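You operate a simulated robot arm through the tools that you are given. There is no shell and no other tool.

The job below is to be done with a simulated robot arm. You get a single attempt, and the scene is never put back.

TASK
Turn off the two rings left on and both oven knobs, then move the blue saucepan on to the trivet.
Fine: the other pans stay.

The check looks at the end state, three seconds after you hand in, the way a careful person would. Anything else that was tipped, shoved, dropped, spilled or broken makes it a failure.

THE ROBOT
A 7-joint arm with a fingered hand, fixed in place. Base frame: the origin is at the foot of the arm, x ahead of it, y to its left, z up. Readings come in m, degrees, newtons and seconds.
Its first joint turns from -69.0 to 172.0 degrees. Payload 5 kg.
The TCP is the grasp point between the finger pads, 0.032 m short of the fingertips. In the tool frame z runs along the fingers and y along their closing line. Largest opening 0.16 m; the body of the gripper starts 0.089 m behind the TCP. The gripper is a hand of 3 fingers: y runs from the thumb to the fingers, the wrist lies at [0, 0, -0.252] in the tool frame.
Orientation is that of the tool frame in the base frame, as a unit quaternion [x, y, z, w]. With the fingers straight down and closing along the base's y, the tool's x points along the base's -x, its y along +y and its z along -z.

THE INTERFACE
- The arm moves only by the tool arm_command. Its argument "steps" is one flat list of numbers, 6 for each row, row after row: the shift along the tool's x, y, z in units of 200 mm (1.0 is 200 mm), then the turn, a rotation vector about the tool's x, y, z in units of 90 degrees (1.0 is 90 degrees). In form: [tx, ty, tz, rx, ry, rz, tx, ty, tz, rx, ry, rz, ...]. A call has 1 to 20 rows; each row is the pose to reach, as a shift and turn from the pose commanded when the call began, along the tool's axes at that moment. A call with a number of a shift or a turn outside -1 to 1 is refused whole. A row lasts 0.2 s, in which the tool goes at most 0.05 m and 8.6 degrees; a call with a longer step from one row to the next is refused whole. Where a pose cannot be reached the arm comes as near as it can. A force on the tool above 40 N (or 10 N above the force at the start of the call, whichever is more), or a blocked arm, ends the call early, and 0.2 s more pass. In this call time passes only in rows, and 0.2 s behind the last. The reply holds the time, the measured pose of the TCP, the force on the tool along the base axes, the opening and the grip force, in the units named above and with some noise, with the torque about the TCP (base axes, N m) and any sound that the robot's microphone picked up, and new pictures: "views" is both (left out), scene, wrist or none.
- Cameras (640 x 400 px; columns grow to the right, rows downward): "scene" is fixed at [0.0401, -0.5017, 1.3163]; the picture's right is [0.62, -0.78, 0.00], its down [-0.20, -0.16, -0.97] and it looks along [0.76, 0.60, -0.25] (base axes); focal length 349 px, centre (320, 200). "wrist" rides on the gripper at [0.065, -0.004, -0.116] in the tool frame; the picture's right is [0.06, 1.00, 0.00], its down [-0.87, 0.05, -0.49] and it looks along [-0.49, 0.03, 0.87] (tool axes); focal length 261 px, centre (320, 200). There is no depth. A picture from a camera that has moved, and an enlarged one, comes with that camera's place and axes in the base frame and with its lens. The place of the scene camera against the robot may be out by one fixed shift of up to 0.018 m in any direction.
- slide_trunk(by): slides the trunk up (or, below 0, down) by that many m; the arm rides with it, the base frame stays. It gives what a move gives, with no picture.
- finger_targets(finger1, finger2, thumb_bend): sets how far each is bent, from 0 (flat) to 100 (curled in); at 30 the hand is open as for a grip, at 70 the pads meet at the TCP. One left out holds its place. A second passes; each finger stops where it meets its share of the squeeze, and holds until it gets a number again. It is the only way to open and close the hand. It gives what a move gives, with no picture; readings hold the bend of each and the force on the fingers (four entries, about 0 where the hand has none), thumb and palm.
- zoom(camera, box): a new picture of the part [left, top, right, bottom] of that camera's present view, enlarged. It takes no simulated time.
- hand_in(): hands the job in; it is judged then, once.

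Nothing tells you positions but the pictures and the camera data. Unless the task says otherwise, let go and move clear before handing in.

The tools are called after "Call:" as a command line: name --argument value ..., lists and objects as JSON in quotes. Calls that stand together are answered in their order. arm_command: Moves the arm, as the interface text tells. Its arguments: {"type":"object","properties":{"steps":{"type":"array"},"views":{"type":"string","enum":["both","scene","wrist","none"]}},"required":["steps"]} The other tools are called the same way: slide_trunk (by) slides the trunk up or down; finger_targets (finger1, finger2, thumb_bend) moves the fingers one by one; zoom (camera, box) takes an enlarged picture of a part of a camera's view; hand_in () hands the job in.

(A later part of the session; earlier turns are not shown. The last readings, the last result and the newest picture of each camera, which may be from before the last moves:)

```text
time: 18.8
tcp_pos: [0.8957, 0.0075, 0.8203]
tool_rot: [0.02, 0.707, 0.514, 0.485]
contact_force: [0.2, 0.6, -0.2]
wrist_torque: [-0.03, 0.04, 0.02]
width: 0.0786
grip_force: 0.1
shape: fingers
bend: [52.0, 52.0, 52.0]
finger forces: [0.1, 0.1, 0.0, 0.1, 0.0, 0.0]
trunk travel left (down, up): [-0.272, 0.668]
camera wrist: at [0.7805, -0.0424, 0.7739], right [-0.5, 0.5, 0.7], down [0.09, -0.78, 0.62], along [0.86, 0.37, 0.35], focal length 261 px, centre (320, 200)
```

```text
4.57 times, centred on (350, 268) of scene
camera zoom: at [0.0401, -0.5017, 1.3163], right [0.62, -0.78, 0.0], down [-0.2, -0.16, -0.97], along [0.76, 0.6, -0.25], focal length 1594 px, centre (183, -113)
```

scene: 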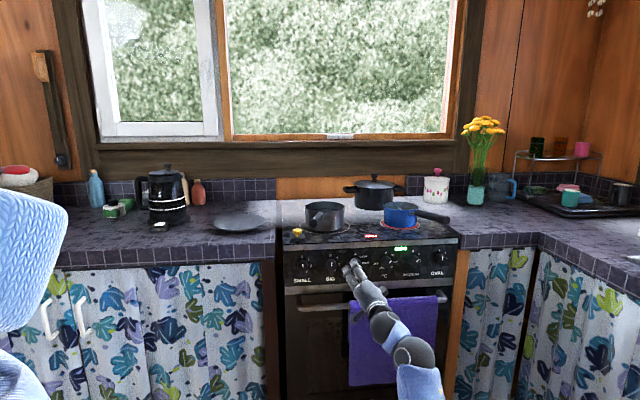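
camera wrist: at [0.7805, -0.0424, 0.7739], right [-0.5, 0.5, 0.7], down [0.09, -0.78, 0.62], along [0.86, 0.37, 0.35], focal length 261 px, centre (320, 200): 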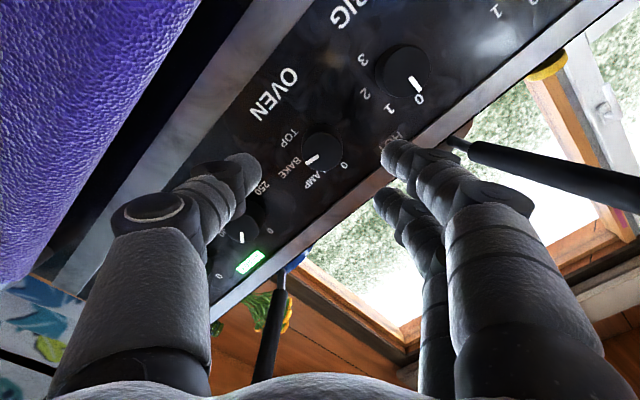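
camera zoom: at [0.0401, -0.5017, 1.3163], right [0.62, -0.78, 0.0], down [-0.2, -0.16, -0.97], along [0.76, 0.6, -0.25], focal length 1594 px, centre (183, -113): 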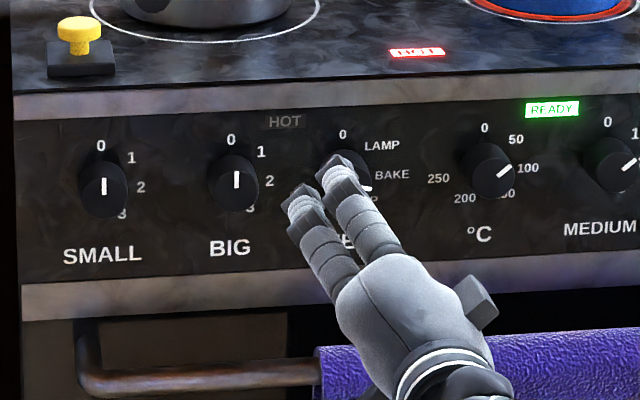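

OVEN is in front of the hand, with offsets of about 2–3 mm. I'll correct these, move in to the depth that worked for BIG and check before closing.

Call:
arm_command --steps '[-0.0125, 0.0075, 0.1, 0, 0, 0, -0.0125, 0.0075, 0.2, 0, 0, 0, -0.0125, 0.0075, 0.28, 0, 0, 0, -0.0125, 0.0075, 0.334, 0, 0, 0]' --views "none"

Call:
zoom --camera "wrist" --box '[220, 110, 420, 235]'

Call:
zoom --camera "scene" --box '[310, 235, 390, 285]'

```text
time: 19.8
tcp_pos: [0.9446, 0.0555, 0.8233]
tool_rot: [0.018, 0.707, 0.513, 0.486]
contact_force: [-0.4, 0.2, -0.2]
wrist_torque: [-0.03, 0.03, -0.02]
width: 0.0785
grip_force: 0.2
shape: fingers
bend: [52.0, 52.0, 52.0]
finger forces: [0.0, 0.1, 0.1, 0.0, 0.0, 0.0]
trunk travel left (down, up): [-0.272, 0.668]
```

```text
3.20 times, centred on (320, 172) of wrist
camera zoom: at [0.8301, 0.0059, 0.777], right [-0.5, 0.5, 0.7], down [0.09, -0.78, 0.62], along [0.86, 0.37, 0.35], focal length 834 px, centre (320, 288)
```

zoom: 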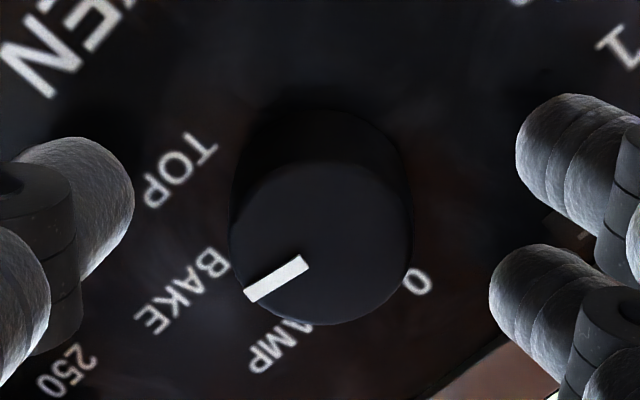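

```text
8.00 times, centred on (350, 260) of scene
camera zoom: at [0.0401, -0.5017, 1.3163], right [0.62, -0.78, 0.0], down [-0.2, -0.16, -0.97], along [0.76, 0.6, -0.25], focal length 2790 px, centre (80, -280)
```

zoom: 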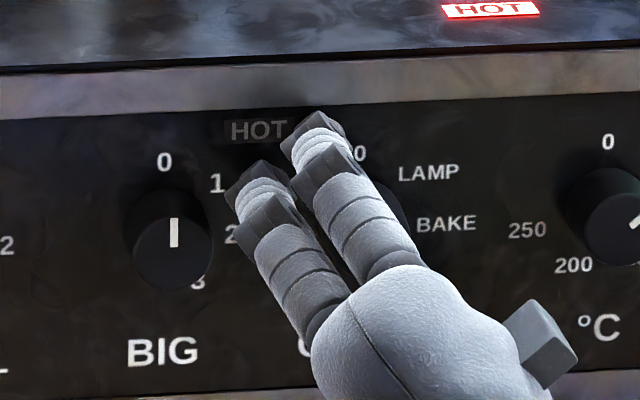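

Alignment matches the BIG grip. I'll close on OVEN.

Call:
finger_targets --finger1 70 --finger2 70 --thumb_bend 70

Call:
arm_command --steps '[0, 0, 0, 0, 0, -0.07, 0, 0, 0, 0, 0, -0.14, 0, 0, 0, 0, 0, -0.21, 0, 0, 0, 0, 0, -0.28, 0, 0, 0, 0, 0, -0.35, 0, 0, 0, 0, 0, -0.42, 0, 0, 0, 0, 0, -0.49, 0, 0, 0, 0, 0, -0.56, 0, 0, 0, 0, 0, -0.63, 0, 0, 0, 0, 0, -0.7, 0, 0, 0, 0, 0, -0.77, 0, 0, 0, 0, 0, -0.84, 0, 0, 0, 0, 0, -0.91]' --views "wrist"

Call:
zoom --camera "wrist" --box '[220, 110, 420, 235]'

Call:
zoom --camera "scene" --box '[310, 235, 390, 285]'

```text
time: 20.8
tcp_pos: [0.9455, 0.056, 0.823]
tool_rot: [0.019, 0.707, 0.514, 0.485]
contact_force: [6.3, 1.2, -0.4]
wrist_torque: [-0.02, -0.02, -0.09]
width: 0.0323
grip_force: 10.9
shape: fingers
bend: [66.0, 64.0, 66.0]
finger forces: [3.3, 6.4, 0.0, 0.0, 12.1, 0.0]
trunk travel left (down, up): [-0.272, 0.668]
```

```text
time: 23.6
tcp_pos: [0.9459, 0.0533, 0.8228]
tool_rot: [-0.45, 0.546, 0.069, 0.703]
contact_force: [12.0, 0.4, 0.2]
wrist_torque: [0.04, 0.03, -0.23]
width: 0.032
grip_force: 11.1
shape: fingers
bend: [66.0, 65.0, 66.0]
finger forces: [3.7, 4.5, 0.1, 0.0, 13.9, 0.0]
trunk travel left (down, up): [-0.272, 0.668]
camera wrist: at [0.8916, -0.0556, 0.7712], right [-0.56, 0.56, -0.61], down [-0.72, 0.03, 0.69], along [0.4, 0.83, 0.39], focal length 261 px, centre (320, 200)
```

wrist: 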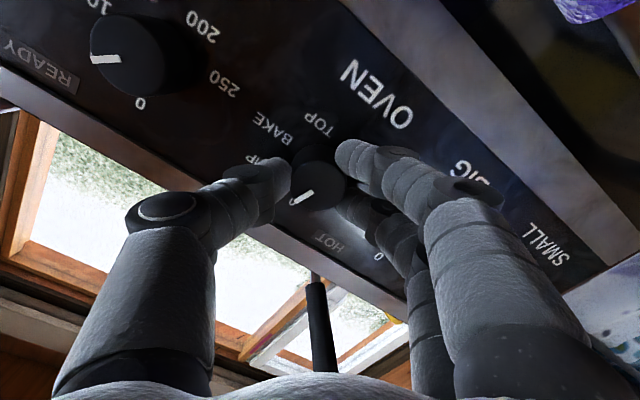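

```text
3.20 times, centred on (320, 172) of wrist
camera zoom: at [0.8916, -0.0556, 0.7712], right [-0.56, 0.56, -0.61], down [-0.72, 0.03, 0.69], along [0.4, 0.83, 0.39], focal length 834 px, centre (320, 288)
```

zoom: 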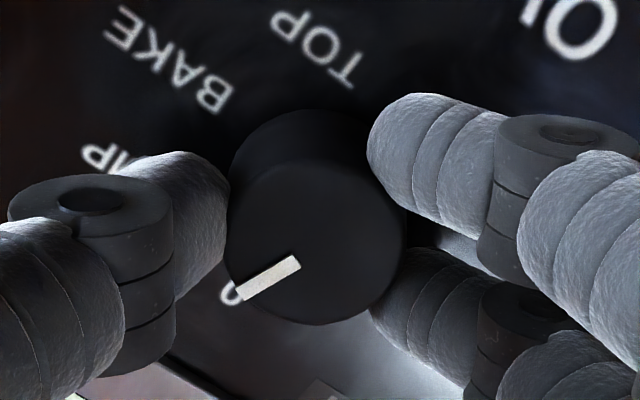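

```text
8.00 times, centred on (350, 260) of scene
camera zoom: at [0.0401, -0.5017, 1.3163], right [0.62, -0.78, 0.0], down [-0.2, -0.16, -0.97], along [0.76, 0.6, -0.25], focal length 2790 px, centre (80, -280)
```

zoom: 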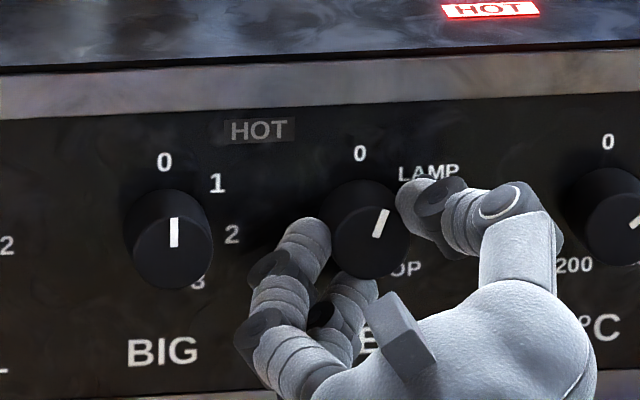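

OVEN has turned about 82° and has roughly 19° to go. READY has gone out. I'll continue counter-clockwise.

Call:
arm_command --steps '[0, 0, 0, 0, 0, -0.065, 0, 0, 0, 0, 0, -0.13, 0, 0, 0, 0, 0, -0.19, 0, 0, 0, 0, 0, -0.19]' --views "none"

Call:
zoom --camera "scene" --box '[310, 235, 390, 285]'

Call:
zoom --camera "wrist" --box '[220, 110, 420, 235]'

```text
time: 24.6
tcp_pos: [0.9447, 0.054, 0.8236]
tool_rot: [-0.526, 0.474, -0.035, 0.705]
contact_force: [17.5, 0.9, -1.5]
wrist_torque: [-0.02, 0.06, -0.26]
width: 0.0323
grip_force: 10.6
shape: fingers
bend: [66.0, 65.0, 65.0]
finger forces: [5.5, 3.7, 0.1, 0.0, 12.8, 0.0]
trunk travel left (down, up): [-0.272, 0.668]
```

```text
8.00 times, centred on (350, 260) of scene
camera zoom: at [0.0401, -0.5017, 1.3163], right [0.62, -0.78, 0.0], down [-0.2, -0.16, -0.97], along [0.76, 0.6, -0.25], focal length 2790 px, centre (80, -280)
```

zoom: 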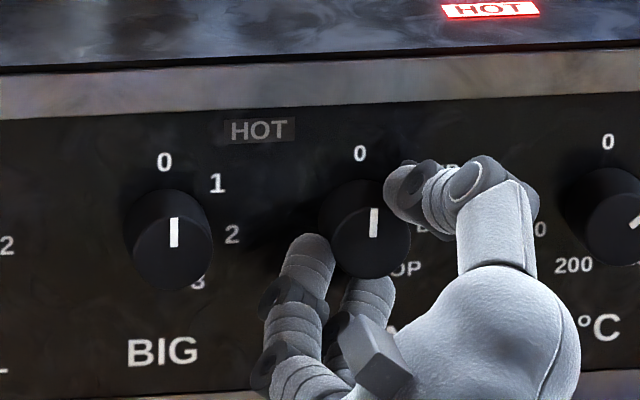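

```text
3.20 times, centred on (320, 172) of wrist
camera zoom: at [0.9009, -0.0655, 0.7854], right [-0.41, 0.41, -0.81], down [-0.85, 0.15, 0.51], along [0.33, 0.9, 0.28], focal length 834 px, centre (320, 288)
```

zoom: 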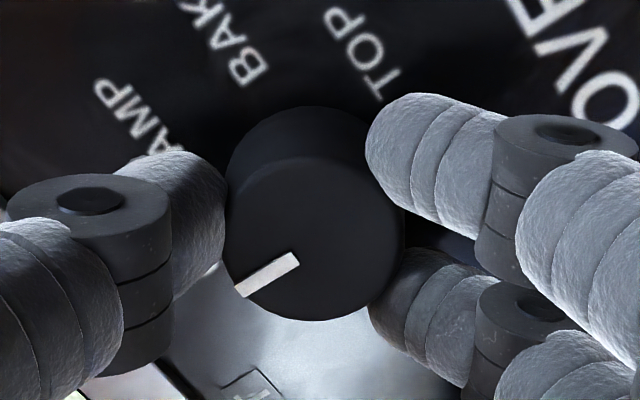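

About 3–4° remain on OVEN. I'll continue gently to its stop.

Call:
arm_command --steps '[0, 0, 0, 0, 0, -0.03, 0, 0, 0, 0, 0, -0.05, 0, 0, 0, 0, 0, -0.05]' --views "none"

Call:
zoom --camera "scene" --box '[320, 240, 380, 278]'

```text
time: 25.4
tcp_pos: [0.946, 0.0533, 0.8237]
tool_rot: [-0.545, 0.453, -0.063, 0.703]
contact_force: [15.4, -2.7, -1.7]
wrist_torque: [0.11, 0.24, -0.27]
width: 0.0322
grip_force: 11.3
shape: fingers
bend: [66.0, 65.0, 65.0]
finger forces: [4.3, 4.7, 0.1, 0.0, 13.4, 0.0]
trunk travel left (down, up): [-0.272, 0.668]
```

```text
10.53 times, centred on (350, 259) of scene
camera zoom: at [0.0401, -0.5017, 1.3163], right [0.62, -0.78, 0.0], down [-0.2, -0.16, -0.97], along [0.76, 0.6, -0.25], focal length 3671 px, centre (4, -421)
```

zoom: 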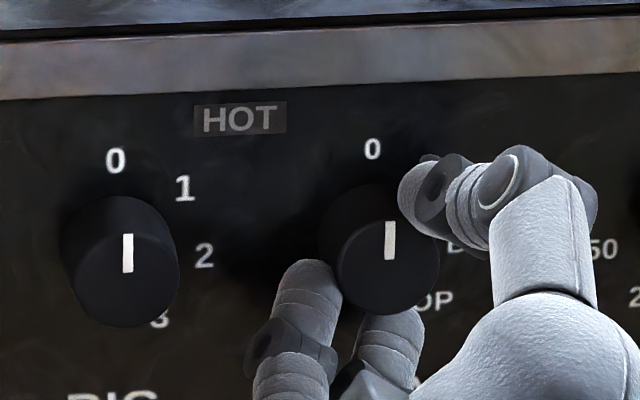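

OVEN is upright at 0 and against its stop. Release, then retract and go to °C.

Call:
finger_targets --finger1 52 --finger2 52 --thumb_bend 52

Call:
arm_command --steps '[0, 0, -0.16, 0, 0, 0, 0, 0, -0.33, 0, 0, 0, 0.0403, -0.0272, -0.33, 0, 0, 0.0827, 0.0806, -0.0544, -0.33, 0, 0, 0.1654, 0.121, -0.0815, -0.33, 0, 0, 0.2481, 0.1613, -0.1087, -0.33, 0, 0, 0.3308, 0.2016, -0.1359, -0.33, 0, 0, 0.4135, 0.2419, -0.1631, -0.33, 0, 0, 0.4962, 0.2822, -0.1903, -0.33, 0, 0, 0.5789, 0.3225, -0.2175, -0.33, 0, 0, 0.6616, 0.3629, -0.2446, -0.33, 0, 0, 0.7443, 0.4032, -0.2718, -0.33, 0, 0, 0.827, 0.4435, -0.299, -0.33, 0, 0, 0.91]' --views "both"

Call:
zoom --camera "wrist" --box '[220, 90, 420, 215]'

Call:
zoom --camera "scene" --box '[280, 225, 440, 325]'

```text
time: 26.4
tcp_pos: [0.944, 0.0544, 0.8246]
tool_rot: [-0.544, 0.452, -0.063, 0.704]
contact_force: [0.0, -0.5, -0.4]
wrist_torque: [0.01, 0.0, 0.0]
width: 0.0785
grip_force: 0.1
shape: fingers
bend: [52.0, 52.0, 52.0]
finger forces: [0.0, 0.0, 0.0, 0.1, 0.0, 0.0]
trunk travel left (down, up): [-0.272, 0.668]
```

```text
time: 29.2
tcp_pos: [0.9733, -0.0685, 0.824]
tool_rot: [-0.114, 0.698, 0.414, 0.573]
contact_force: [-0.3, -0.8, -0.1]
wrist_torque: [0.02, -0.02, 0.02]
width: 0.0785
grip_force: 0.0
shape: fingers
bend: [52.0, 52.0, 52.0]
finger forces: [0.1, 0.0, 0.1, 0.0, 0.1, 0.0]
trunk travel left (down, up): [-0.272, 0.668]
camera wrist: at [0.8734, -0.1313, 0.7632], right [-0.65, 0.65, 0.39], down [-0.1, -0.59, 0.8], along [0.75, 0.48, 0.45], focal length 261 px, centre (320, 200)
```

scene: 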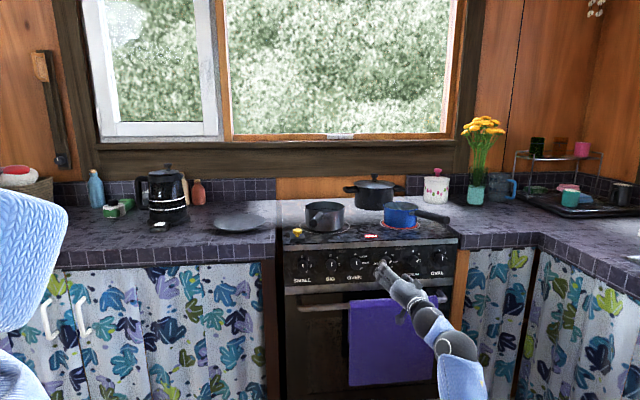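
wrist: 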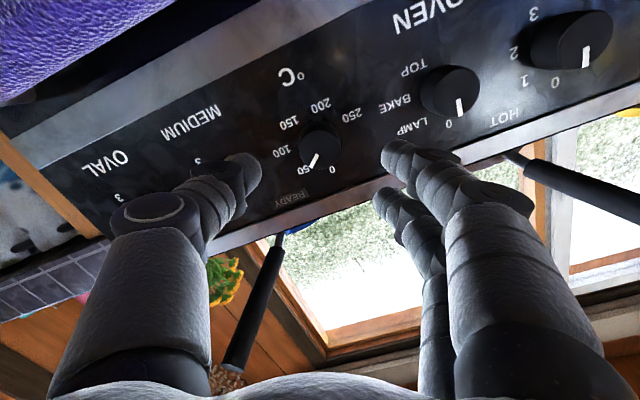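

```text
3.20 times, centred on (320, 152) of wrist
camera zoom: at [0.8734, -0.1313, 0.7632], right [-0.65, 0.65, 0.39], down [-0.1, -0.59, 0.8], along [0.75, 0.48, 0.45], focal length 834 px, centre (320, 352)
```

zoom: 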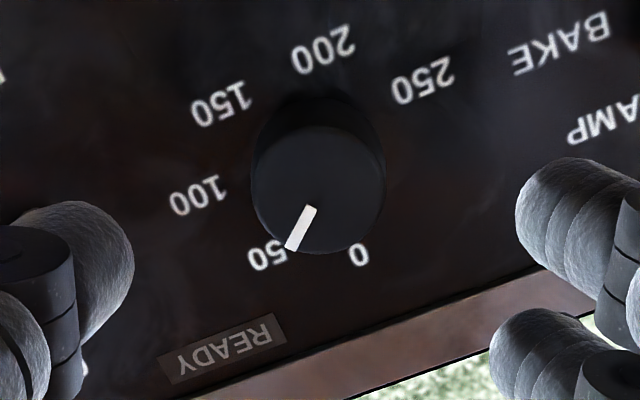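

```text
4.00 times, centred on (360, 275) of scene
camera zoom: at [0.0401, -0.5017, 1.3163], right [0.62, -0.78, 0.0], down [-0.2, -0.16, -0.97], along [0.76, 0.6, -0.25], focal length 1395 px, centre (160, -100)
```

zoom: 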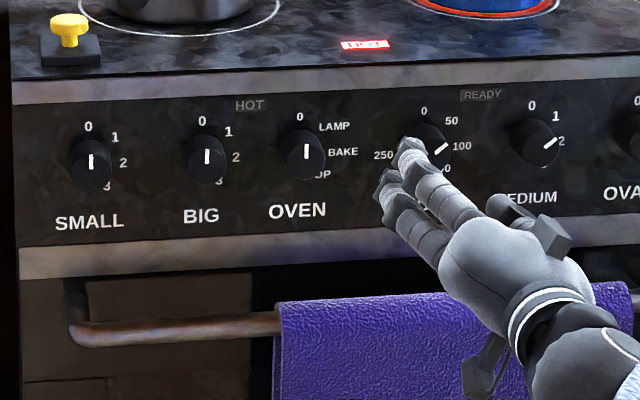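

°C is squarely on the hand's axis. Move in, close, and turn counter-clockwise.

Call:
arm_command --steps '[-0.003, 0, 0.1, 0, 0, 0, -0.003, 0, 0.2, 0, 0, 0, -0.003, 0, 0.28, 0, 0, 0, -0.003, 0, 0.33, 0, 0, 0]' --views "none"

Call:
zoom --camera "wrist" --box '[220, 110, 420, 235]'

Call:
finger_targets --finger1 70 --finger2 70 --thumb_bend 70

Call:
zoom --camera "wrist" --box '[220, 110, 420, 235]'

```text
time: 30.2
tcp_pos: [1.0219, -0.0206, 0.8211]
tool_rot: [-0.114, 0.699, 0.413, 0.573]
contact_force: [0.7, -0.1, -0.2]
wrist_torque: [-0.02, 0.02, 0.01]
width: 0.0784
grip_force: 0.0
shape: fingers
bend: [52.0, 52.0, 52.0]
finger forces: [0.1, 0.0, 0.0, 0.0, 0.0, 0.1]
trunk travel left (down, up): [-0.272, 0.668]
```

```text
3.20 times, centred on (320, 172) of wrist
camera zoom: at [0.9206, -0.0851, 0.7625], right [-0.65, 0.65, 0.39], down [-0.11, -0.59, 0.8], along [0.75, 0.48, 0.45], focal length 834 px, centre (320, 288)
```

zoom: 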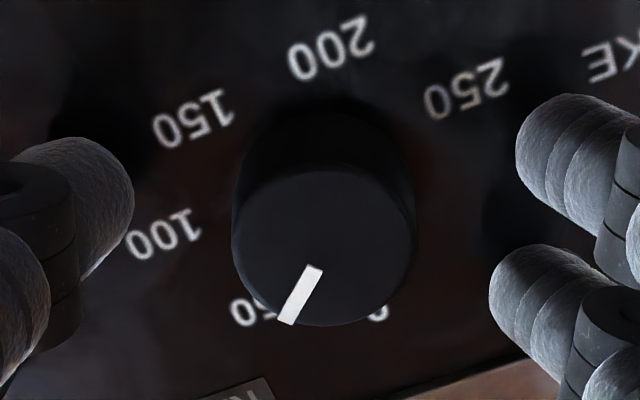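

```text
time: 31.2
tcp_pos: [1.0213, -0.0209, 0.8221]
tool_rot: [-0.115, 0.698, 0.413, 0.573]
contact_force: [6.1, 2.3, 0.4]
wrist_torque: [0.07, 0.0, -0.03]
width: 0.032
grip_force: 11.2
shape: fingers
bend: [66.0, 64.0, 66.0]
finger forces: [3.6, 6.1, 0.1, 0.0, 11.7, 0.0]
trunk travel left (down, up): [-0.272, 0.668]
```

```text
3.20 times, centred on (320, 172) of wrist
camera zoom: at [0.9208, -0.0847, 0.7624], right [-0.65, 0.65, 0.39], down [-0.11, -0.59, 0.8], along [0.75, 0.48, 0.45], focal length 834 px, centre (320, 288)
```

zoom: 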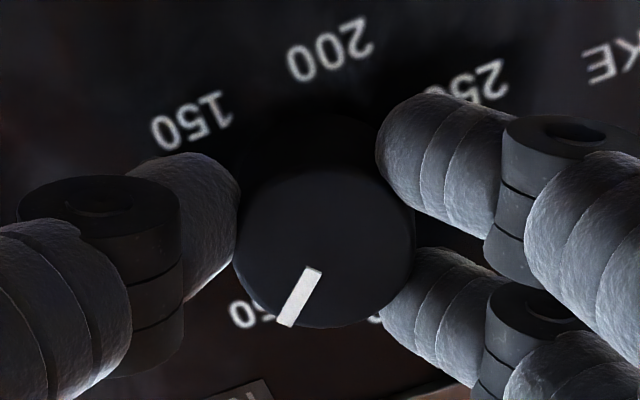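

°C is gripped. I'll turn it 50° counter-clockwise and check the pointer.

Call:
arm_command --steps '[0, 0, 0, 0, 0, -0.07, 0, 0, 0, 0, 0, -0.14, 0, 0, 0, 0, 0, -0.21, 0, 0, 0, 0, 0, -0.28, 0, 0, 0, 0, 0, -0.35, 0, 0, 0, 0, 0, -0.42, 0, 0, 0, 0, 0, -0.49, 0, 0, 0, 0, 0, -0.55, 0, 0, 0, 0, 0, -0.55]' --views "none"

Call:
zoom --camera "scene" --box '[350, 235, 430, 285]'

Call:
zoom --camera "wrist" --box '[220, 110, 420, 235]'

```text
time: 33.2
tcp_pos: [1.0214, -0.0218, 0.8219]
tool_rot: [-0.398, 0.586, 0.135, 0.693]
contact_force: [9.1, -1.2, -2.7]
wrist_torque: [-0.02, 0.04, -0.21]
width: 0.032
grip_force: 11.4
shape: fingers
bend: [66.0, 64.0, 66.0]
finger forces: [4.5, 4.1, 0.0, 0.1, 14.4, 0.0]
trunk travel left (down, up): [-0.272, 0.668]
```

```text
8.00 times, centred on (390, 260) of scene
camera zoom: at [0.0401, -0.5017, 1.3163], right [0.62, -0.78, 0.0], down [-0.2, -0.16, -0.97], along [0.76, 0.6, -0.25], focal length 2790 px, centre (-240, -280)
```

zoom: 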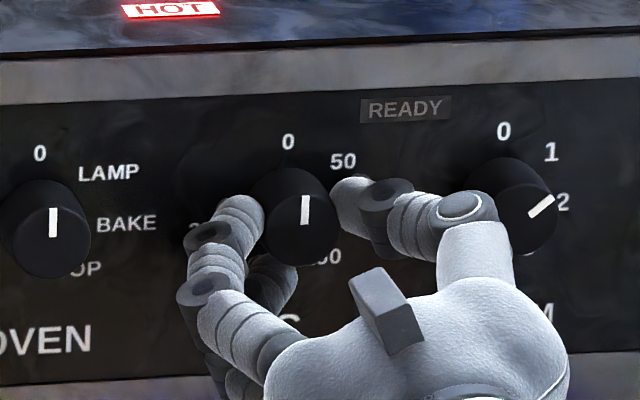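

```text
3.20 times, centred on (320, 172) of wrist
camera zoom: at [0.96, -0.1241, 0.7647], right [-0.63, 0.63, -0.45], down [-0.62, -0.07, 0.78], along [0.46, 0.77, 0.44], focal length 834 px, centre (320, 288)
```

zoom: 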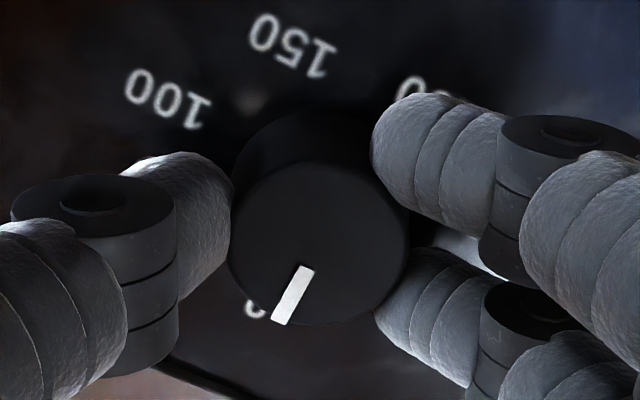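

Call:
arm_command --steps '[0, 0, 0, 0, 0, -0.025, 0, 0, 0, 0, 0, -0.045, 0, 0, 0, 0, 0, -0.045]' --views "none"

Call:
zoom --camera "scene" --box '[360, 240, 420, 278]'

```text
time: 34.0
tcp_pos: [1.0222, -0.0215, 0.8224]
tool_rot: [-0.417, 0.571, 0.111, 0.698]
contact_force: [7.4, -1.9, 0.3]
wrist_torque: [0.22, 0.2, -0.21]
width: 0.0321
grip_force: 13.3
shape: fingers
bend: [66.0, 65.0, 66.0]
finger forces: [2.5, 8.2, 0.0, 0.0, 16.0, 0.1]
trunk travel left (down, up): [-0.272, 0.668]
```

```text
10.53 times, centred on (390, 259) of scene
camera zoom: at [0.0401, -0.5017, 1.3163], right [0.62, -0.78, 0.0], down [-0.2, -0.16, -0.97], along [0.76, 0.6, -0.25], focal length 3671 px, centre (-417, -421)
```

zoom: 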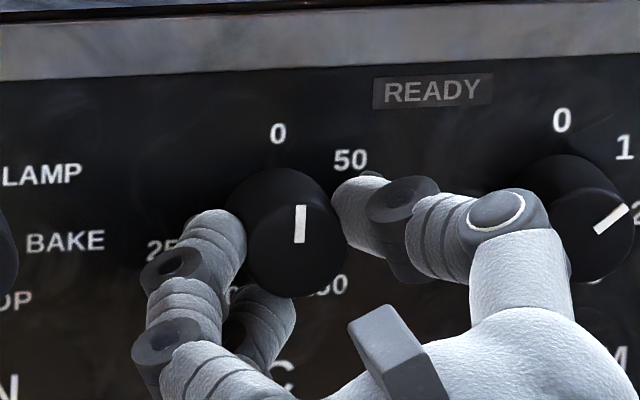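

°C is upright against its stop. Release, retract, and go to MEDIUM.

Call:
finger_targets --finger1 52 --finger2 52 --thumb_bend 52

Call:
arm_command --steps '[0, 0, -0.16, 0, 0, 0, 0, 0, -0.33, 0, 0, 0, 0.0314, -0.0602, -0.33, 0, 0, 0.0817, 0.0627, -0.1204, -0.33, 0, 0, 0.1634, 0.0941, -0.1806, -0.33, 0, 0, 0.2451, 0.1254, -0.2407, -0.33, 0, 0, 0.3269, 0.1568, -0.3009, -0.33, 0, 0, 0.4086, 0.1881, -0.3611, -0.33, 0, 0, 0.4903, 0.2195, -0.4213, -0.33, 0, 0, 0.572]' --views "both"

Call:
zoom --camera "wrist" --box '[220, 90, 420, 215]'

Call:
zoom --camera "scene" --box '[280, 225, 480, 350]'

```text
time: 35.0
tcp_pos: [1.0219, -0.0225, 0.8232]
tool_rot: [-0.417, 0.572, 0.111, 0.697]
contact_force: [0.1, 0.1, -0.5]
wrist_torque: [0.01, 0.01, -0.03]
width: 0.0784
grip_force: 0.2
shape: fingers
bend: [52.0, 52.0, 52.0]
finger forces: [0.0, 0.1, 0.0, 0.0, 0.1, 0.0]
trunk travel left (down, up): [-0.272, 0.668]
```

```text
time: 37.0
tcp_pos: [1.042, -0.1363, 0.8237]
tool_rot: [-0.126, 0.696, 0.403, 0.58]
contact_force: [0.1, 0.3, 0.3]
wrist_torque: [-0.02, 0.01, 0.02]
width: 0.0785
grip_force: 0.0
shape: fingers
bend: [52.0, 52.0, 52.0]
finger forces: [0.1, 0.0, 0.1, 0.1, 0.0, 0.1]
trunk travel left (down, up): [-0.272, 0.668]
camera wrist: at [0.9435, -0.2004, 0.7626], right [-0.66, 0.66, 0.36], down [-0.13, -0.57, 0.81], along [0.74, 0.49, 0.46], focal length 261 px, centre (320, 200)
```

scene: 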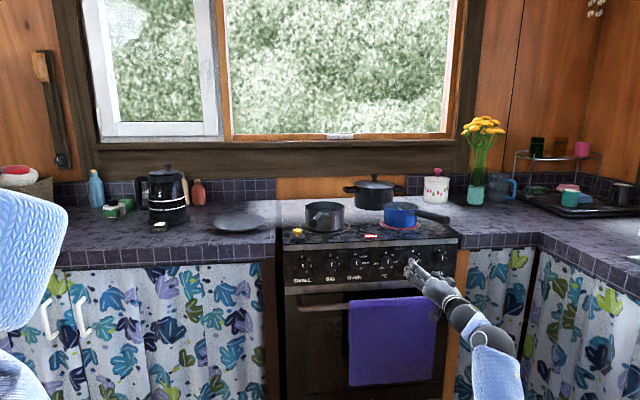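
wrist: 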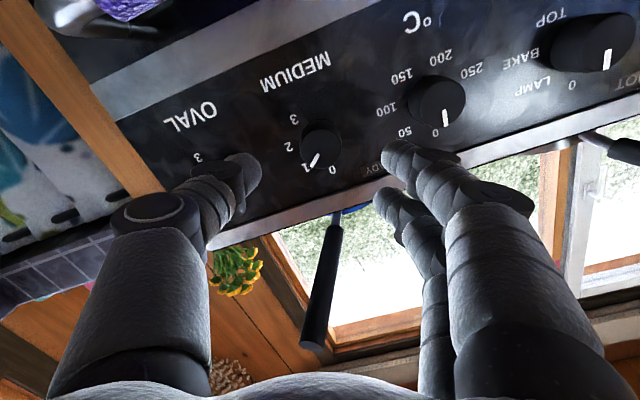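

```text
3.20 times, centred on (320, 152) of wrist
camera zoom: at [0.9435, -0.2004, 0.7626], right [-0.66, 0.66, 0.36], down [-0.13, -0.57, 0.81], along [0.74, 0.49, 0.46], focal length 834 px, centre (320, 352)
```

zoom: 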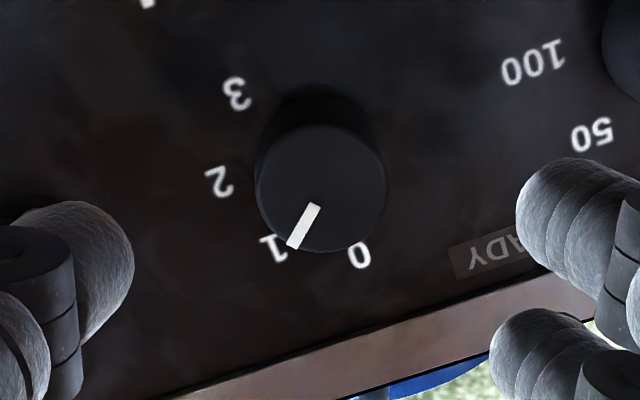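

```text
3.20 times, centred on (380, 288) of scene
camera zoom: at [0.0401, -0.5017, 1.3163], right [0.62, -0.78, 0.0], down [-0.2, -0.16, -0.97], along [0.76, 0.6, -0.25], focal length 1116 px, centre (128, -80)
```

zoom: 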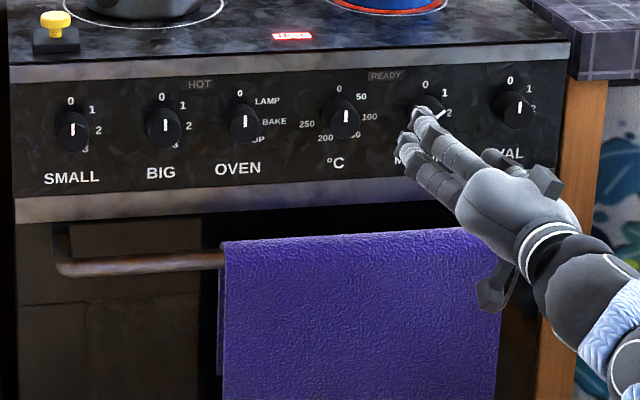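

MEDIUM is on axis within a millimetre. Move in, close, and turn.

Call:
arm_command --steps '[0, 0.003, 0.1, 0, 0, 0, 0, 0.003, 0.2, 0, 0, 0, 0, 0.003, 0.28, 0, 0, 0, 0, 0.003, 0.328, 0, 0, 0]' --views "none"

Call:
zoom --camera "wrist" --box '[220, 110, 420, 235]'

Call:
finger_targets --finger1 70 --finger2 70 --thumb_bend 70

Call:
zoom --camera "wrist" --box '[220, 110, 420, 235]'

```text
time: 38.0
tcp_pos: [1.0874, -0.0887, 0.8236]
tool_rot: [-0.127, 0.696, 0.403, 0.58]
contact_force: [0.5, -0.5, -0.8]
wrist_torque: [-0.06, 0.0, -0.02]
width: 0.0787
grip_force: 0.1
shape: fingers
bend: [52.0, 52.0, 52.0]
finger forces: [0.0, 0.0, 0.0, 0.0, 0.0, 0.0]
trunk travel left (down, up): [-0.272, 0.668]
```

```text
3.20 times, centred on (320, 172) of wrist
camera zoom: at [0.9893, -0.1547, 0.7626], right [-0.66, 0.66, 0.35], down [-0.13, -0.57, 0.81], along [0.74, 0.49, 0.46], focal length 834 px, centre (320, 288)
```

zoom: 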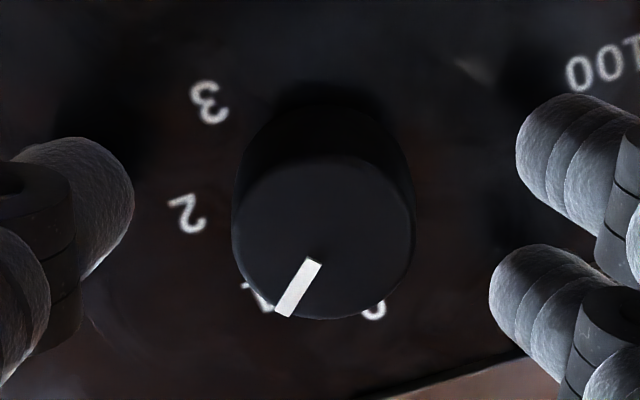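

```text
time: 39.0
tcp_pos: [1.0882, -0.0886, 0.8234]
tool_rot: [-0.128, 0.696, 0.403, 0.58]
contact_force: [5.7, 1.9, 0.5]
wrist_torque: [0.0, 0.0, 0.0]
width: 0.033
grip_force: 10.7
shape: fingers
bend: [65.0, 65.0, 66.0]
finger forces: [4.0, 5.7, 0.0, 0.0, 12.3, 0.1]
trunk travel left (down, up): [-0.272, 0.668]
```

```text
3.20 times, centred on (320, 172) of wrist
camera zoom: at [0.9895, -0.1542, 0.7624], right [-0.66, 0.66, 0.36], down [-0.13, -0.57, 0.81], along [0.74, 0.49, 0.46], focal length 834 px, centre (320, 288)
```

zoom: 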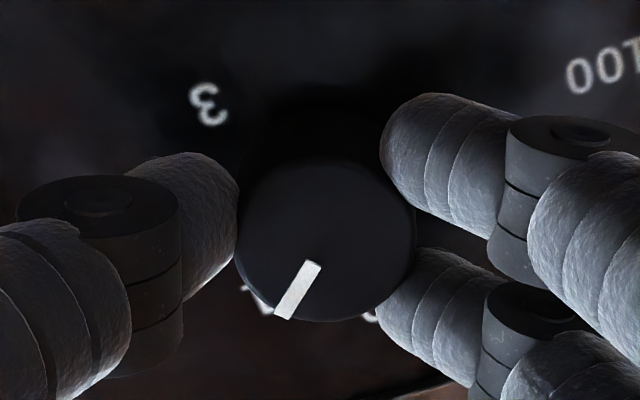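

MEDIUM is gripped the same way. I'll turn it counter-clockwise 50°, hold and check.

Call:
arm_command --steps '[0, 0, 0, 0, 0, -0.07, 0, 0, 0, 0, 0, -0.14, 0, 0, 0, 0, 0, -0.21, 0, 0, 0, 0, 0, -0.28, 0, 0, 0, 0, 0, -0.35, 0, 0, 0, 0, 0, -0.42, 0, 0, 0, 0, 0, -0.48, 0, 0, 0, 0, 0, -0.54, 0, 0, 0, 0, 0, -0.54, 0, 0, 0, 0, 0, -0.54]' --views "none"

Call:
zoom --camera "scene" --box '[370, 210, 450, 285]'

Call:
zoom --camera "scene" --box '[385, 240, 445, 278]'

```text
time: 41.2
tcp_pos: [1.087, -0.0887, 0.8217]
tool_rot: [-0.404, 0.581, 0.128, 0.695]
contact_force: [8.5, 0.3, 6.2]
wrist_torque: [0.08, -0.12, -0.17]
width: 0.033
grip_force: 11.4
shape: fingers
bend: [66.0, 65.0, 66.0]
finger forces: [3.2, 4.8, 0.1, 0.0, 15.0, 0.0]
trunk travel left (down, up): [-0.272, 0.668]
```

```text
5.33 times, centred on (410, 248) of scene
camera zoom: at [0.0401, -0.5017, 1.3163], right [0.62, -0.78, 0.0], down [-0.2, -0.16, -0.97], along [0.76, 0.6, -0.25], focal length 1860 px, centre (-160, -53)
```

zoom: 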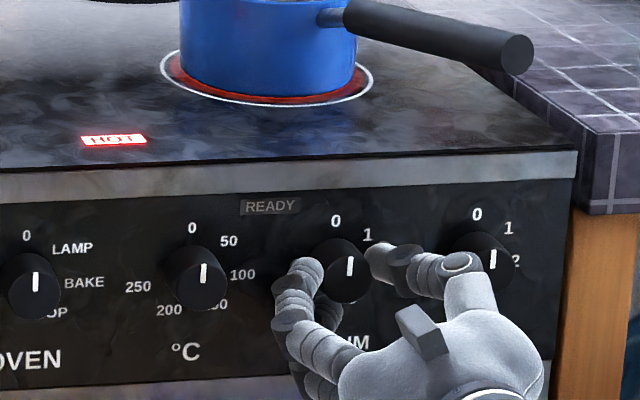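

```text
10.53 times, centred on (415, 259) of scene
camera zoom: at [0.0401, -0.5017, 1.3163], right [0.62, -0.78, 0.0], down [-0.2, -0.16, -0.97], along [0.76, 0.6, -0.25], focal length 3671 px, centre (-680, -421)
```

zoom: 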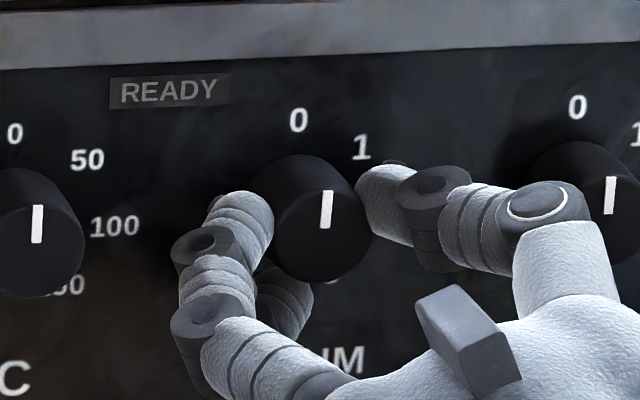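

Call:
arm_command --steps '[0, 0, 0, 0, 0, -0.025, 0, 0, 0, 0, 0, -0.045, 0, 0, 0, 0, 0, -0.045, 0, 0, 0, 0, 0, -0.045, 0, 0, 0, 0, 0, -0.045]' --views "none"

Call:
zoom --camera "scene" --box '[385, 240, 445, 278]'

Call:
zoom --camera "scene" --box '[290, 190, 450, 290]'

```text
time: 42.4
tcp_pos: [1.0874, -0.0887, 0.8233]
tool_rot: [-0.424, 0.567, 0.103, 0.699]
contact_force: [9.1, -3.0, 5.4]
wrist_torque: [0.2, 0.03, -0.26]
width: 0.0328
grip_force: 12.5
shape: fingers
bend: [66.0, 65.0, 66.0]
finger forces: [2.5, 6.7, 0.0, 0.0, 16.4, 0.1]
trunk travel left (down, up): [-0.272, 0.668]
```

```text
10.53 times, centred on (415, 259) of scene
camera zoom: at [0.0401, -0.5017, 1.3163], right [0.62, -0.78, 0.0], down [-0.2, -0.16, -0.97], along [0.76, 0.6, -0.25], focal length 3671 px, centre (-680, -421)
```

zoom: 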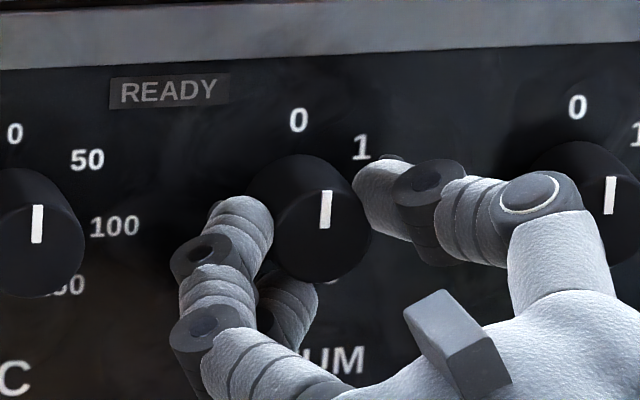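

```text
4.00 times, centred on (370, 240) of scene
camera zoom: at [0.0401, -0.5017, 1.3163], right [0.62, -0.78, 0.0], down [-0.2, -0.16, -0.97], along [0.76, 0.6, -0.25], focal length 1395 px, centre (120, 40)
```

zoom: 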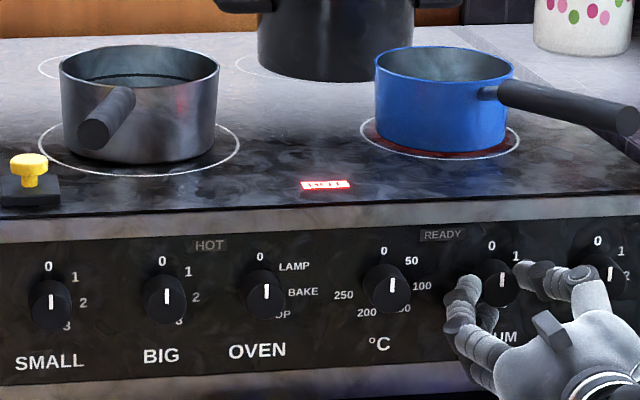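

All four knobs are now upright at 0 and the MEDIUM ring is fading. I'll release MEDIUM, back off, and look over the blue pan.

Call:
finger_targets --finger1 52 --finger2 52 --thumb_bend 52

Call:
arm_command --steps '[0, 0, -0.15, 0, 0, 0, 0, 0, -0.35, 0, 0, 0, 0, 0, -0.55, 0, 0, 0, 0, 0, -0.75, 0, 0, 0.08, 0, 0, -0.95, 0, 0, 0.16, 0, 0, -1.0, 0, 0, 0.24, 0, 0, -1.0, 0, 0, 0.31]' --views "both"

Call:
zoom --camera "scene" --box '[280, 180, 470, 300]'

```text
time: 43.4
tcp_pos: [1.087, -0.0891, 0.823]
tool_rot: [-0.423, 0.568, 0.102, 0.699]
contact_force: [-0.7, -0.5, -1.1]
wrist_torque: [0.01, -0.01, -0.01]
width: 0.0783
grip_force: 0.1
shape: fingers
bend: [52.0, 52.0, 52.0]
finger forces: [0.1, 0.0, 0.1, 0.1, 0.0, 0.0]
trunk travel left (down, up): [-0.272, 0.668]
```

```text
time: 45.0
tcp_pos: [0.9454, -0.2323, 0.8235]
tool_rot: [-0.272, 0.653, 0.269, 0.654]
contact_force: [-0.7, -0.6, 0.0]
wrist_torque: [0.02, 0.04, 0.04]
width: 0.0785
grip_force: 0.1
shape: fingers
bend: [52.0, 52.0, 52.0]
finger forces: [0.0, 0.0, 0.0, 0.1, 0.0, 0.0]
trunk travel left (down, up): [-0.272, 0.668]
camera wrist: at [0.8672, -0.3163, 0.758], right [-0.71, 0.7, -0.07], down [-0.39, -0.31, 0.87], along [0.59, 0.64, 0.49], focal length 261 px, centre (320, 200)
```

scene: 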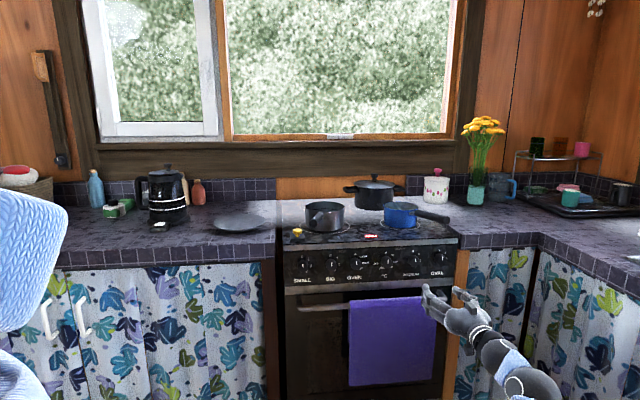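
wrist: 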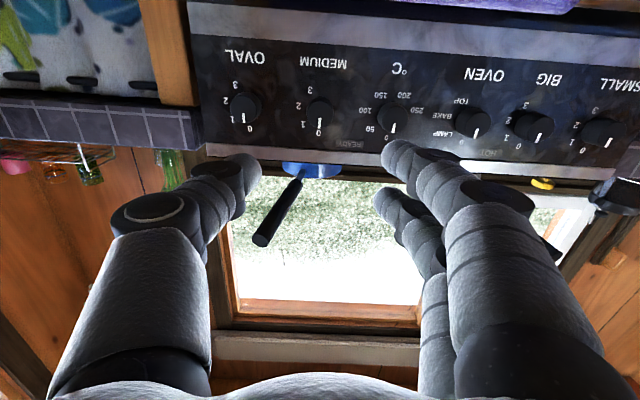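

```text
3.33 times, centred on (375, 240) of scene
camera zoom: at [0.0401, -0.5017, 1.3163], right [0.62, -0.78, 0.0], down [-0.2, -0.16, -0.97], along [0.76, 0.6, -0.25], focal length 1163 px, centre (137, 67)
```

zoom: 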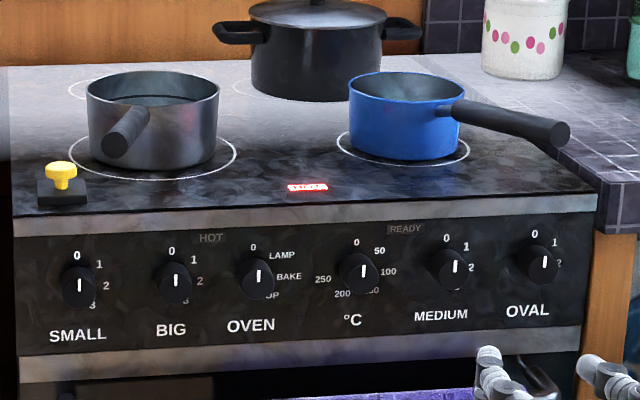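

All six pointers are at 0 and both rings are dark, with only the residual HOT lamp lit. The blue pan is about 14 cm across at (1.275, 0.055). Its handle reaches out to (1.12, -0.16, 0.99). Next I'll raise the arm and turn the wrist camera on top, to see the pan from above and test how far I can reach.

Call:
slide_trunk --by 0.38

Call:
arm_command --steps '[0, 0, 0, 0, 0, -0.09, 0, 0, 0, 0, 0, -0.18, 0, 0, 0, 0, 0, -0.27, 0, 0, 0, 0, 0, -0.36, 0, 0, 0, 0, 0, -0.45, 0, 0, 0, 0, 0, -0.54, 0, 0, 0, 0, 0, -0.63, 0, 0, 0, 0, 0, -0.72, 0, 0, 0, 0, 0, -0.81, 0, 0, 0, 0, 0, -0.9, 0, 0, 0, 0, 0, -0.98]' --views "both"

```text
time: 48.6
tcp_pos: [0.9466, -0.2317, 1.2022]
tool_rot: [-0.274, 0.653, 0.268, 0.654]
contact_force: [1.1, 0.3, -0.2]
wrist_torque: [-0.02, -0.02, -0.02]
width: 0.0787
grip_force: 0.1
shape: fingers
bend: [52.0, 52.0, 52.0]
finger forces: [0.1, 0.0, 0.0, 0.0, 0.0, 0.0]
trunk travel left (down, up): [-0.652, 0.288]
```

```text
time: 51.0
tcp_pos: [0.9458, -0.2313, 1.2035]
tool_rot: [-0.651, 0.278, -0.264, 0.656]
contact_force: [-0.1, -0.6, -0.6]
wrist_torque: [-0.02, 0.0, 0.0]
width: 0.0785
grip_force: 0.1
shape: fingers
bend: [52.0, 52.0, 52.0]
finger forces: [0.1, 0.0, 0.1, 0.1, 0.1, 0.0]
trunk travel left (down, up): [-0.652, 0.288]
camera wrist: at [0.9102, -0.3589, 1.2064], right [0.03, -0.03, -1.0], down [-0.96, 0.27, -0.03], along [0.27, 0.96, -0.02], focal length 261 px, centre (320, 200)
```

scene: 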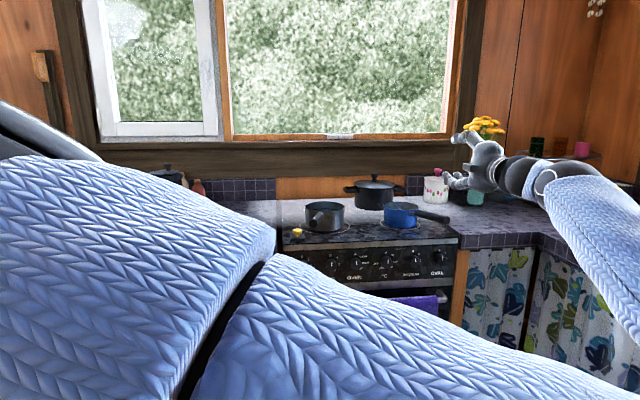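
wrist: 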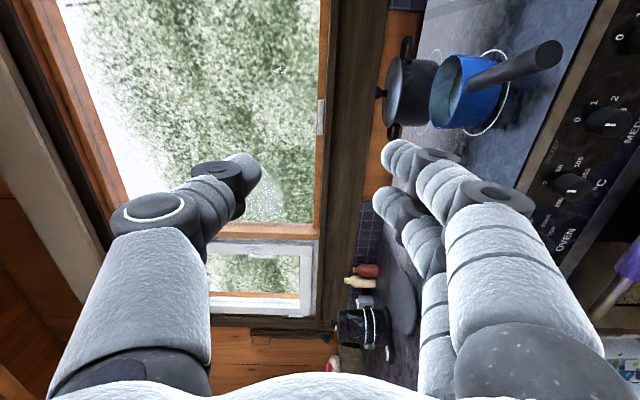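

The roll is fine so far. Another 90° will put the camera on top.

Call:
arm_command --steps '[0, 0, 0, 0, 0, -0.09, 0, 0, 0, 0, 0, -0.18, 0, 0, 0, 0, 0, -0.27, 0, 0, 0, 0, 0, -0.36, 0, 0, 0, 0, 0, -0.45, 0, 0, 0, 0, 0, -0.54, 0, 0, 0, 0, 0, -0.63, 0, 0, 0, 0, 0, -0.72, 0, 0, 0, 0, 0, -0.81, 0, 0, 0, 0, 0, -0.9, 0, 0, 0, 0, 0, -0.99, 0, 0, 0, 0, 0, -1.0]' --views "both"

```text
time: 53.9
tcp_pos: [0.9127, -0.2142, 1.0154]
tool_rot: [0.714, 0.22, 0.579, -0.326]
contact_force: [1.8, -0.6, 0.2]
wrist_torque: [0.03, 0.0, 0.02]
width: 0.0792
grip_force: 0.0
shape: fingers
bend: [52.0, 52.0, 52.0]
finger forces: [0.0, 0.0, 0.0, 0.0, 0.0, 0.1]
trunk travel left (down, up): [-0.652, 0.288]
stopped in row 12: the arm was blocked; the commanded pose is now the measured one
camera wrist: at [0.8465, -0.2984, 1.0946], right [0.7, -0.69, -0.15], down [-0.5, -0.34, -0.8], along [0.5, 0.64, -0.58], focal length 261 px, centre (320, 200)
```

scene: 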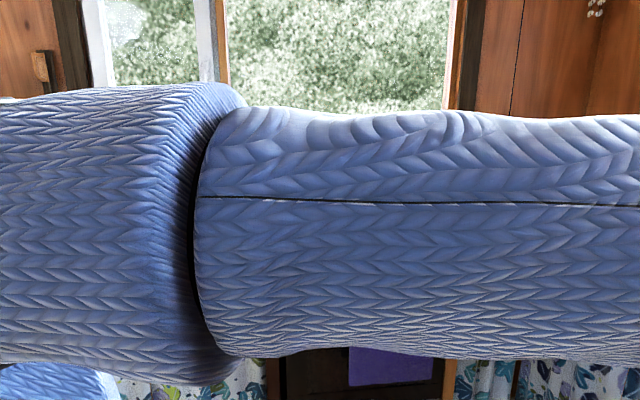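
wrist: 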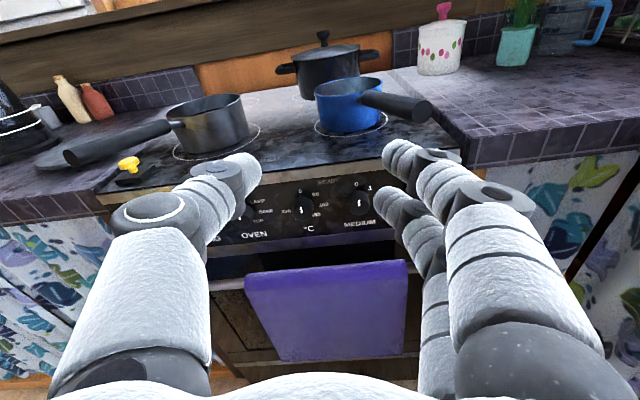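

The wrist is now camera-up, but the arm also folded to an elbow-up posture and the TCP dropped to z = 1.015, still in clear air. The wrist view is upright and useful. I'll study the pan, its handle and the ring from here before moving.

Call:
zoom --camera "wrist" --box '[260, 30, 460, 155]'

Call:
zoom --camera "wrist" --box '[0, 60, 280, 235]'

```text
3.20 times, centred on (360, 92) of wrist
camera zoom: at [0.8465, -0.2984, 1.0946], right [0.7, -0.69, -0.15], down [-0.5, -0.34, -0.8], along [0.5, 0.64, -0.58], focal length 834 px, centre (192, 544)
```

zoom: 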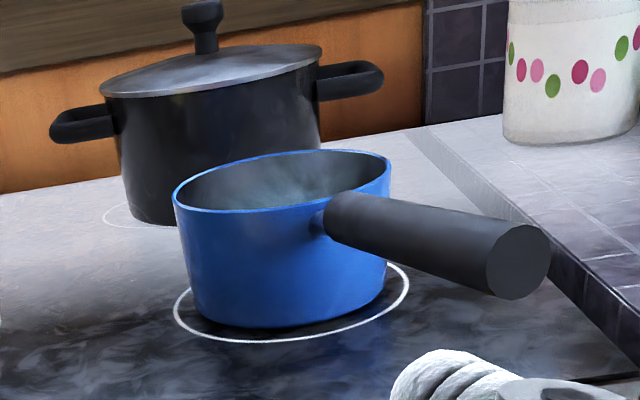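

```text
2.29 times, centred on (140, 148) of wrist
camera zoom: at [0.8465, -0.2984, 1.0946], right [0.7, -0.69, -0.15], down [-0.5, -0.34, -0.8], along [0.5, 0.64, -0.58], focal length 596 px, centre (731, 320)
```

zoom: 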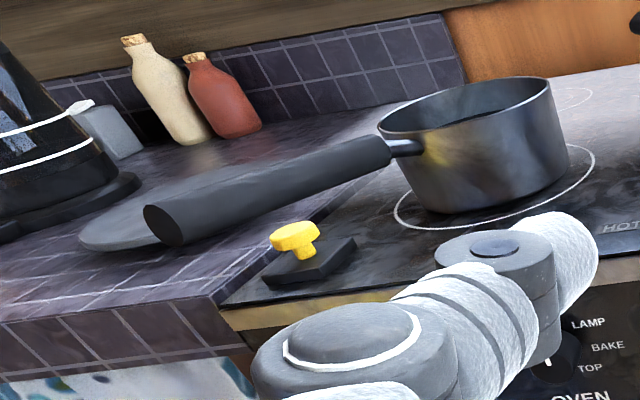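

From this view I can refine the geometry. The hob top is near z = 0.90. The blue pan's centre is (1.241, 0.053), about 13.3 cm across, with its rim near z = 0.97, and its handle tip is (1.12, -0.16, 0.988). I'll raise the trunk for clearance, then pitch the hand down to look over the hob and probe the reach in free air.

Call:
slide_trunk --by 0.2

Call:
arm_command --steps '[0, 0, 0, -0.0614, -0.0445, -0.0078, 0, 0, 0, -0.1228, -0.089, -0.0155, 0, 0, 0, -0.1842, -0.1336, -0.0233, 0, 0, 0, -0.2456, -0.1781, -0.031, 0, 0, 0, -0.307, -0.2226, -0.0388]' --views "both"

```text
time: 56.0
tcp_pos: [0.9145, -0.2153, 1.2165]
tool_rot: [0.715, 0.22, 0.579, -0.326]
contact_force: [0.8, -0.3, 0.0]
wrist_torque: [0.0, -0.01, 0.04]
width: 0.0792
grip_force: 0.0
shape: fingers
bend: [52.0, 52.0, 52.0]
finger forces: [0.0, 0.0, 0.0, 0.0, 0.1, 0.1]
trunk travel left (down, up): [-0.852, 0.088]
```

```text
time: 57.2
tcp_pos: [0.9135, -0.2137, 1.2165]
tool_rot: [0.854, 0.149, 0.492, -0.085]
contact_force: [0.1, 0.2, -0.4]
wrist_torque: [-0.01, 0.02, -0.03]
width: 0.079
grip_force: 0.1
shape: fingers
bend: [52.0, 52.0, 52.0]
finger forces: [0.0, 0.1, 0.1, 0.0, 0.1, 0.0]
trunk travel left (down, up): [-0.852, 0.088]
camera wrist: at [0.849, -0.2328, 1.3306], right [0.37, -0.93, 0.06], down [-0.79, -0.34, -0.5], along [0.49, 0.14, -0.86], focal length 261 px, centre (320, 200)
```

scene: 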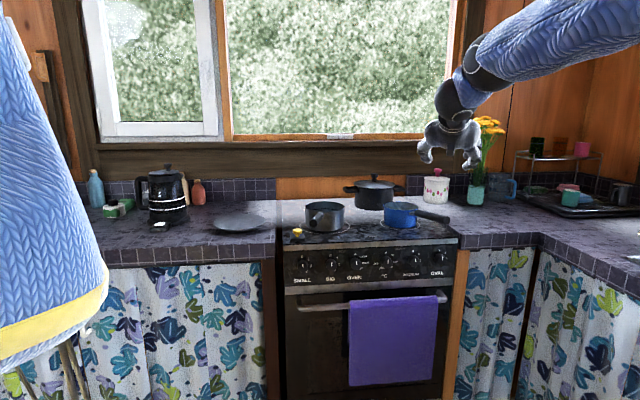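
wrist: 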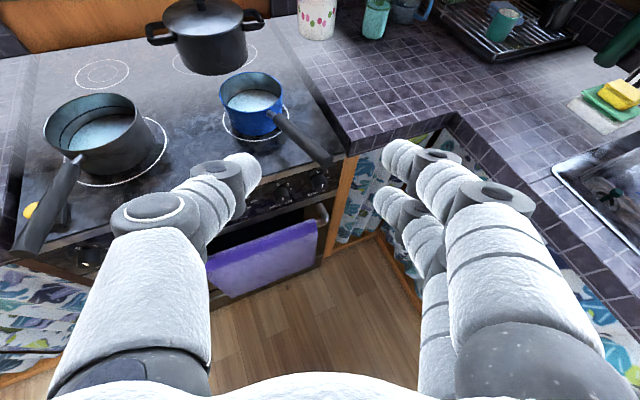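

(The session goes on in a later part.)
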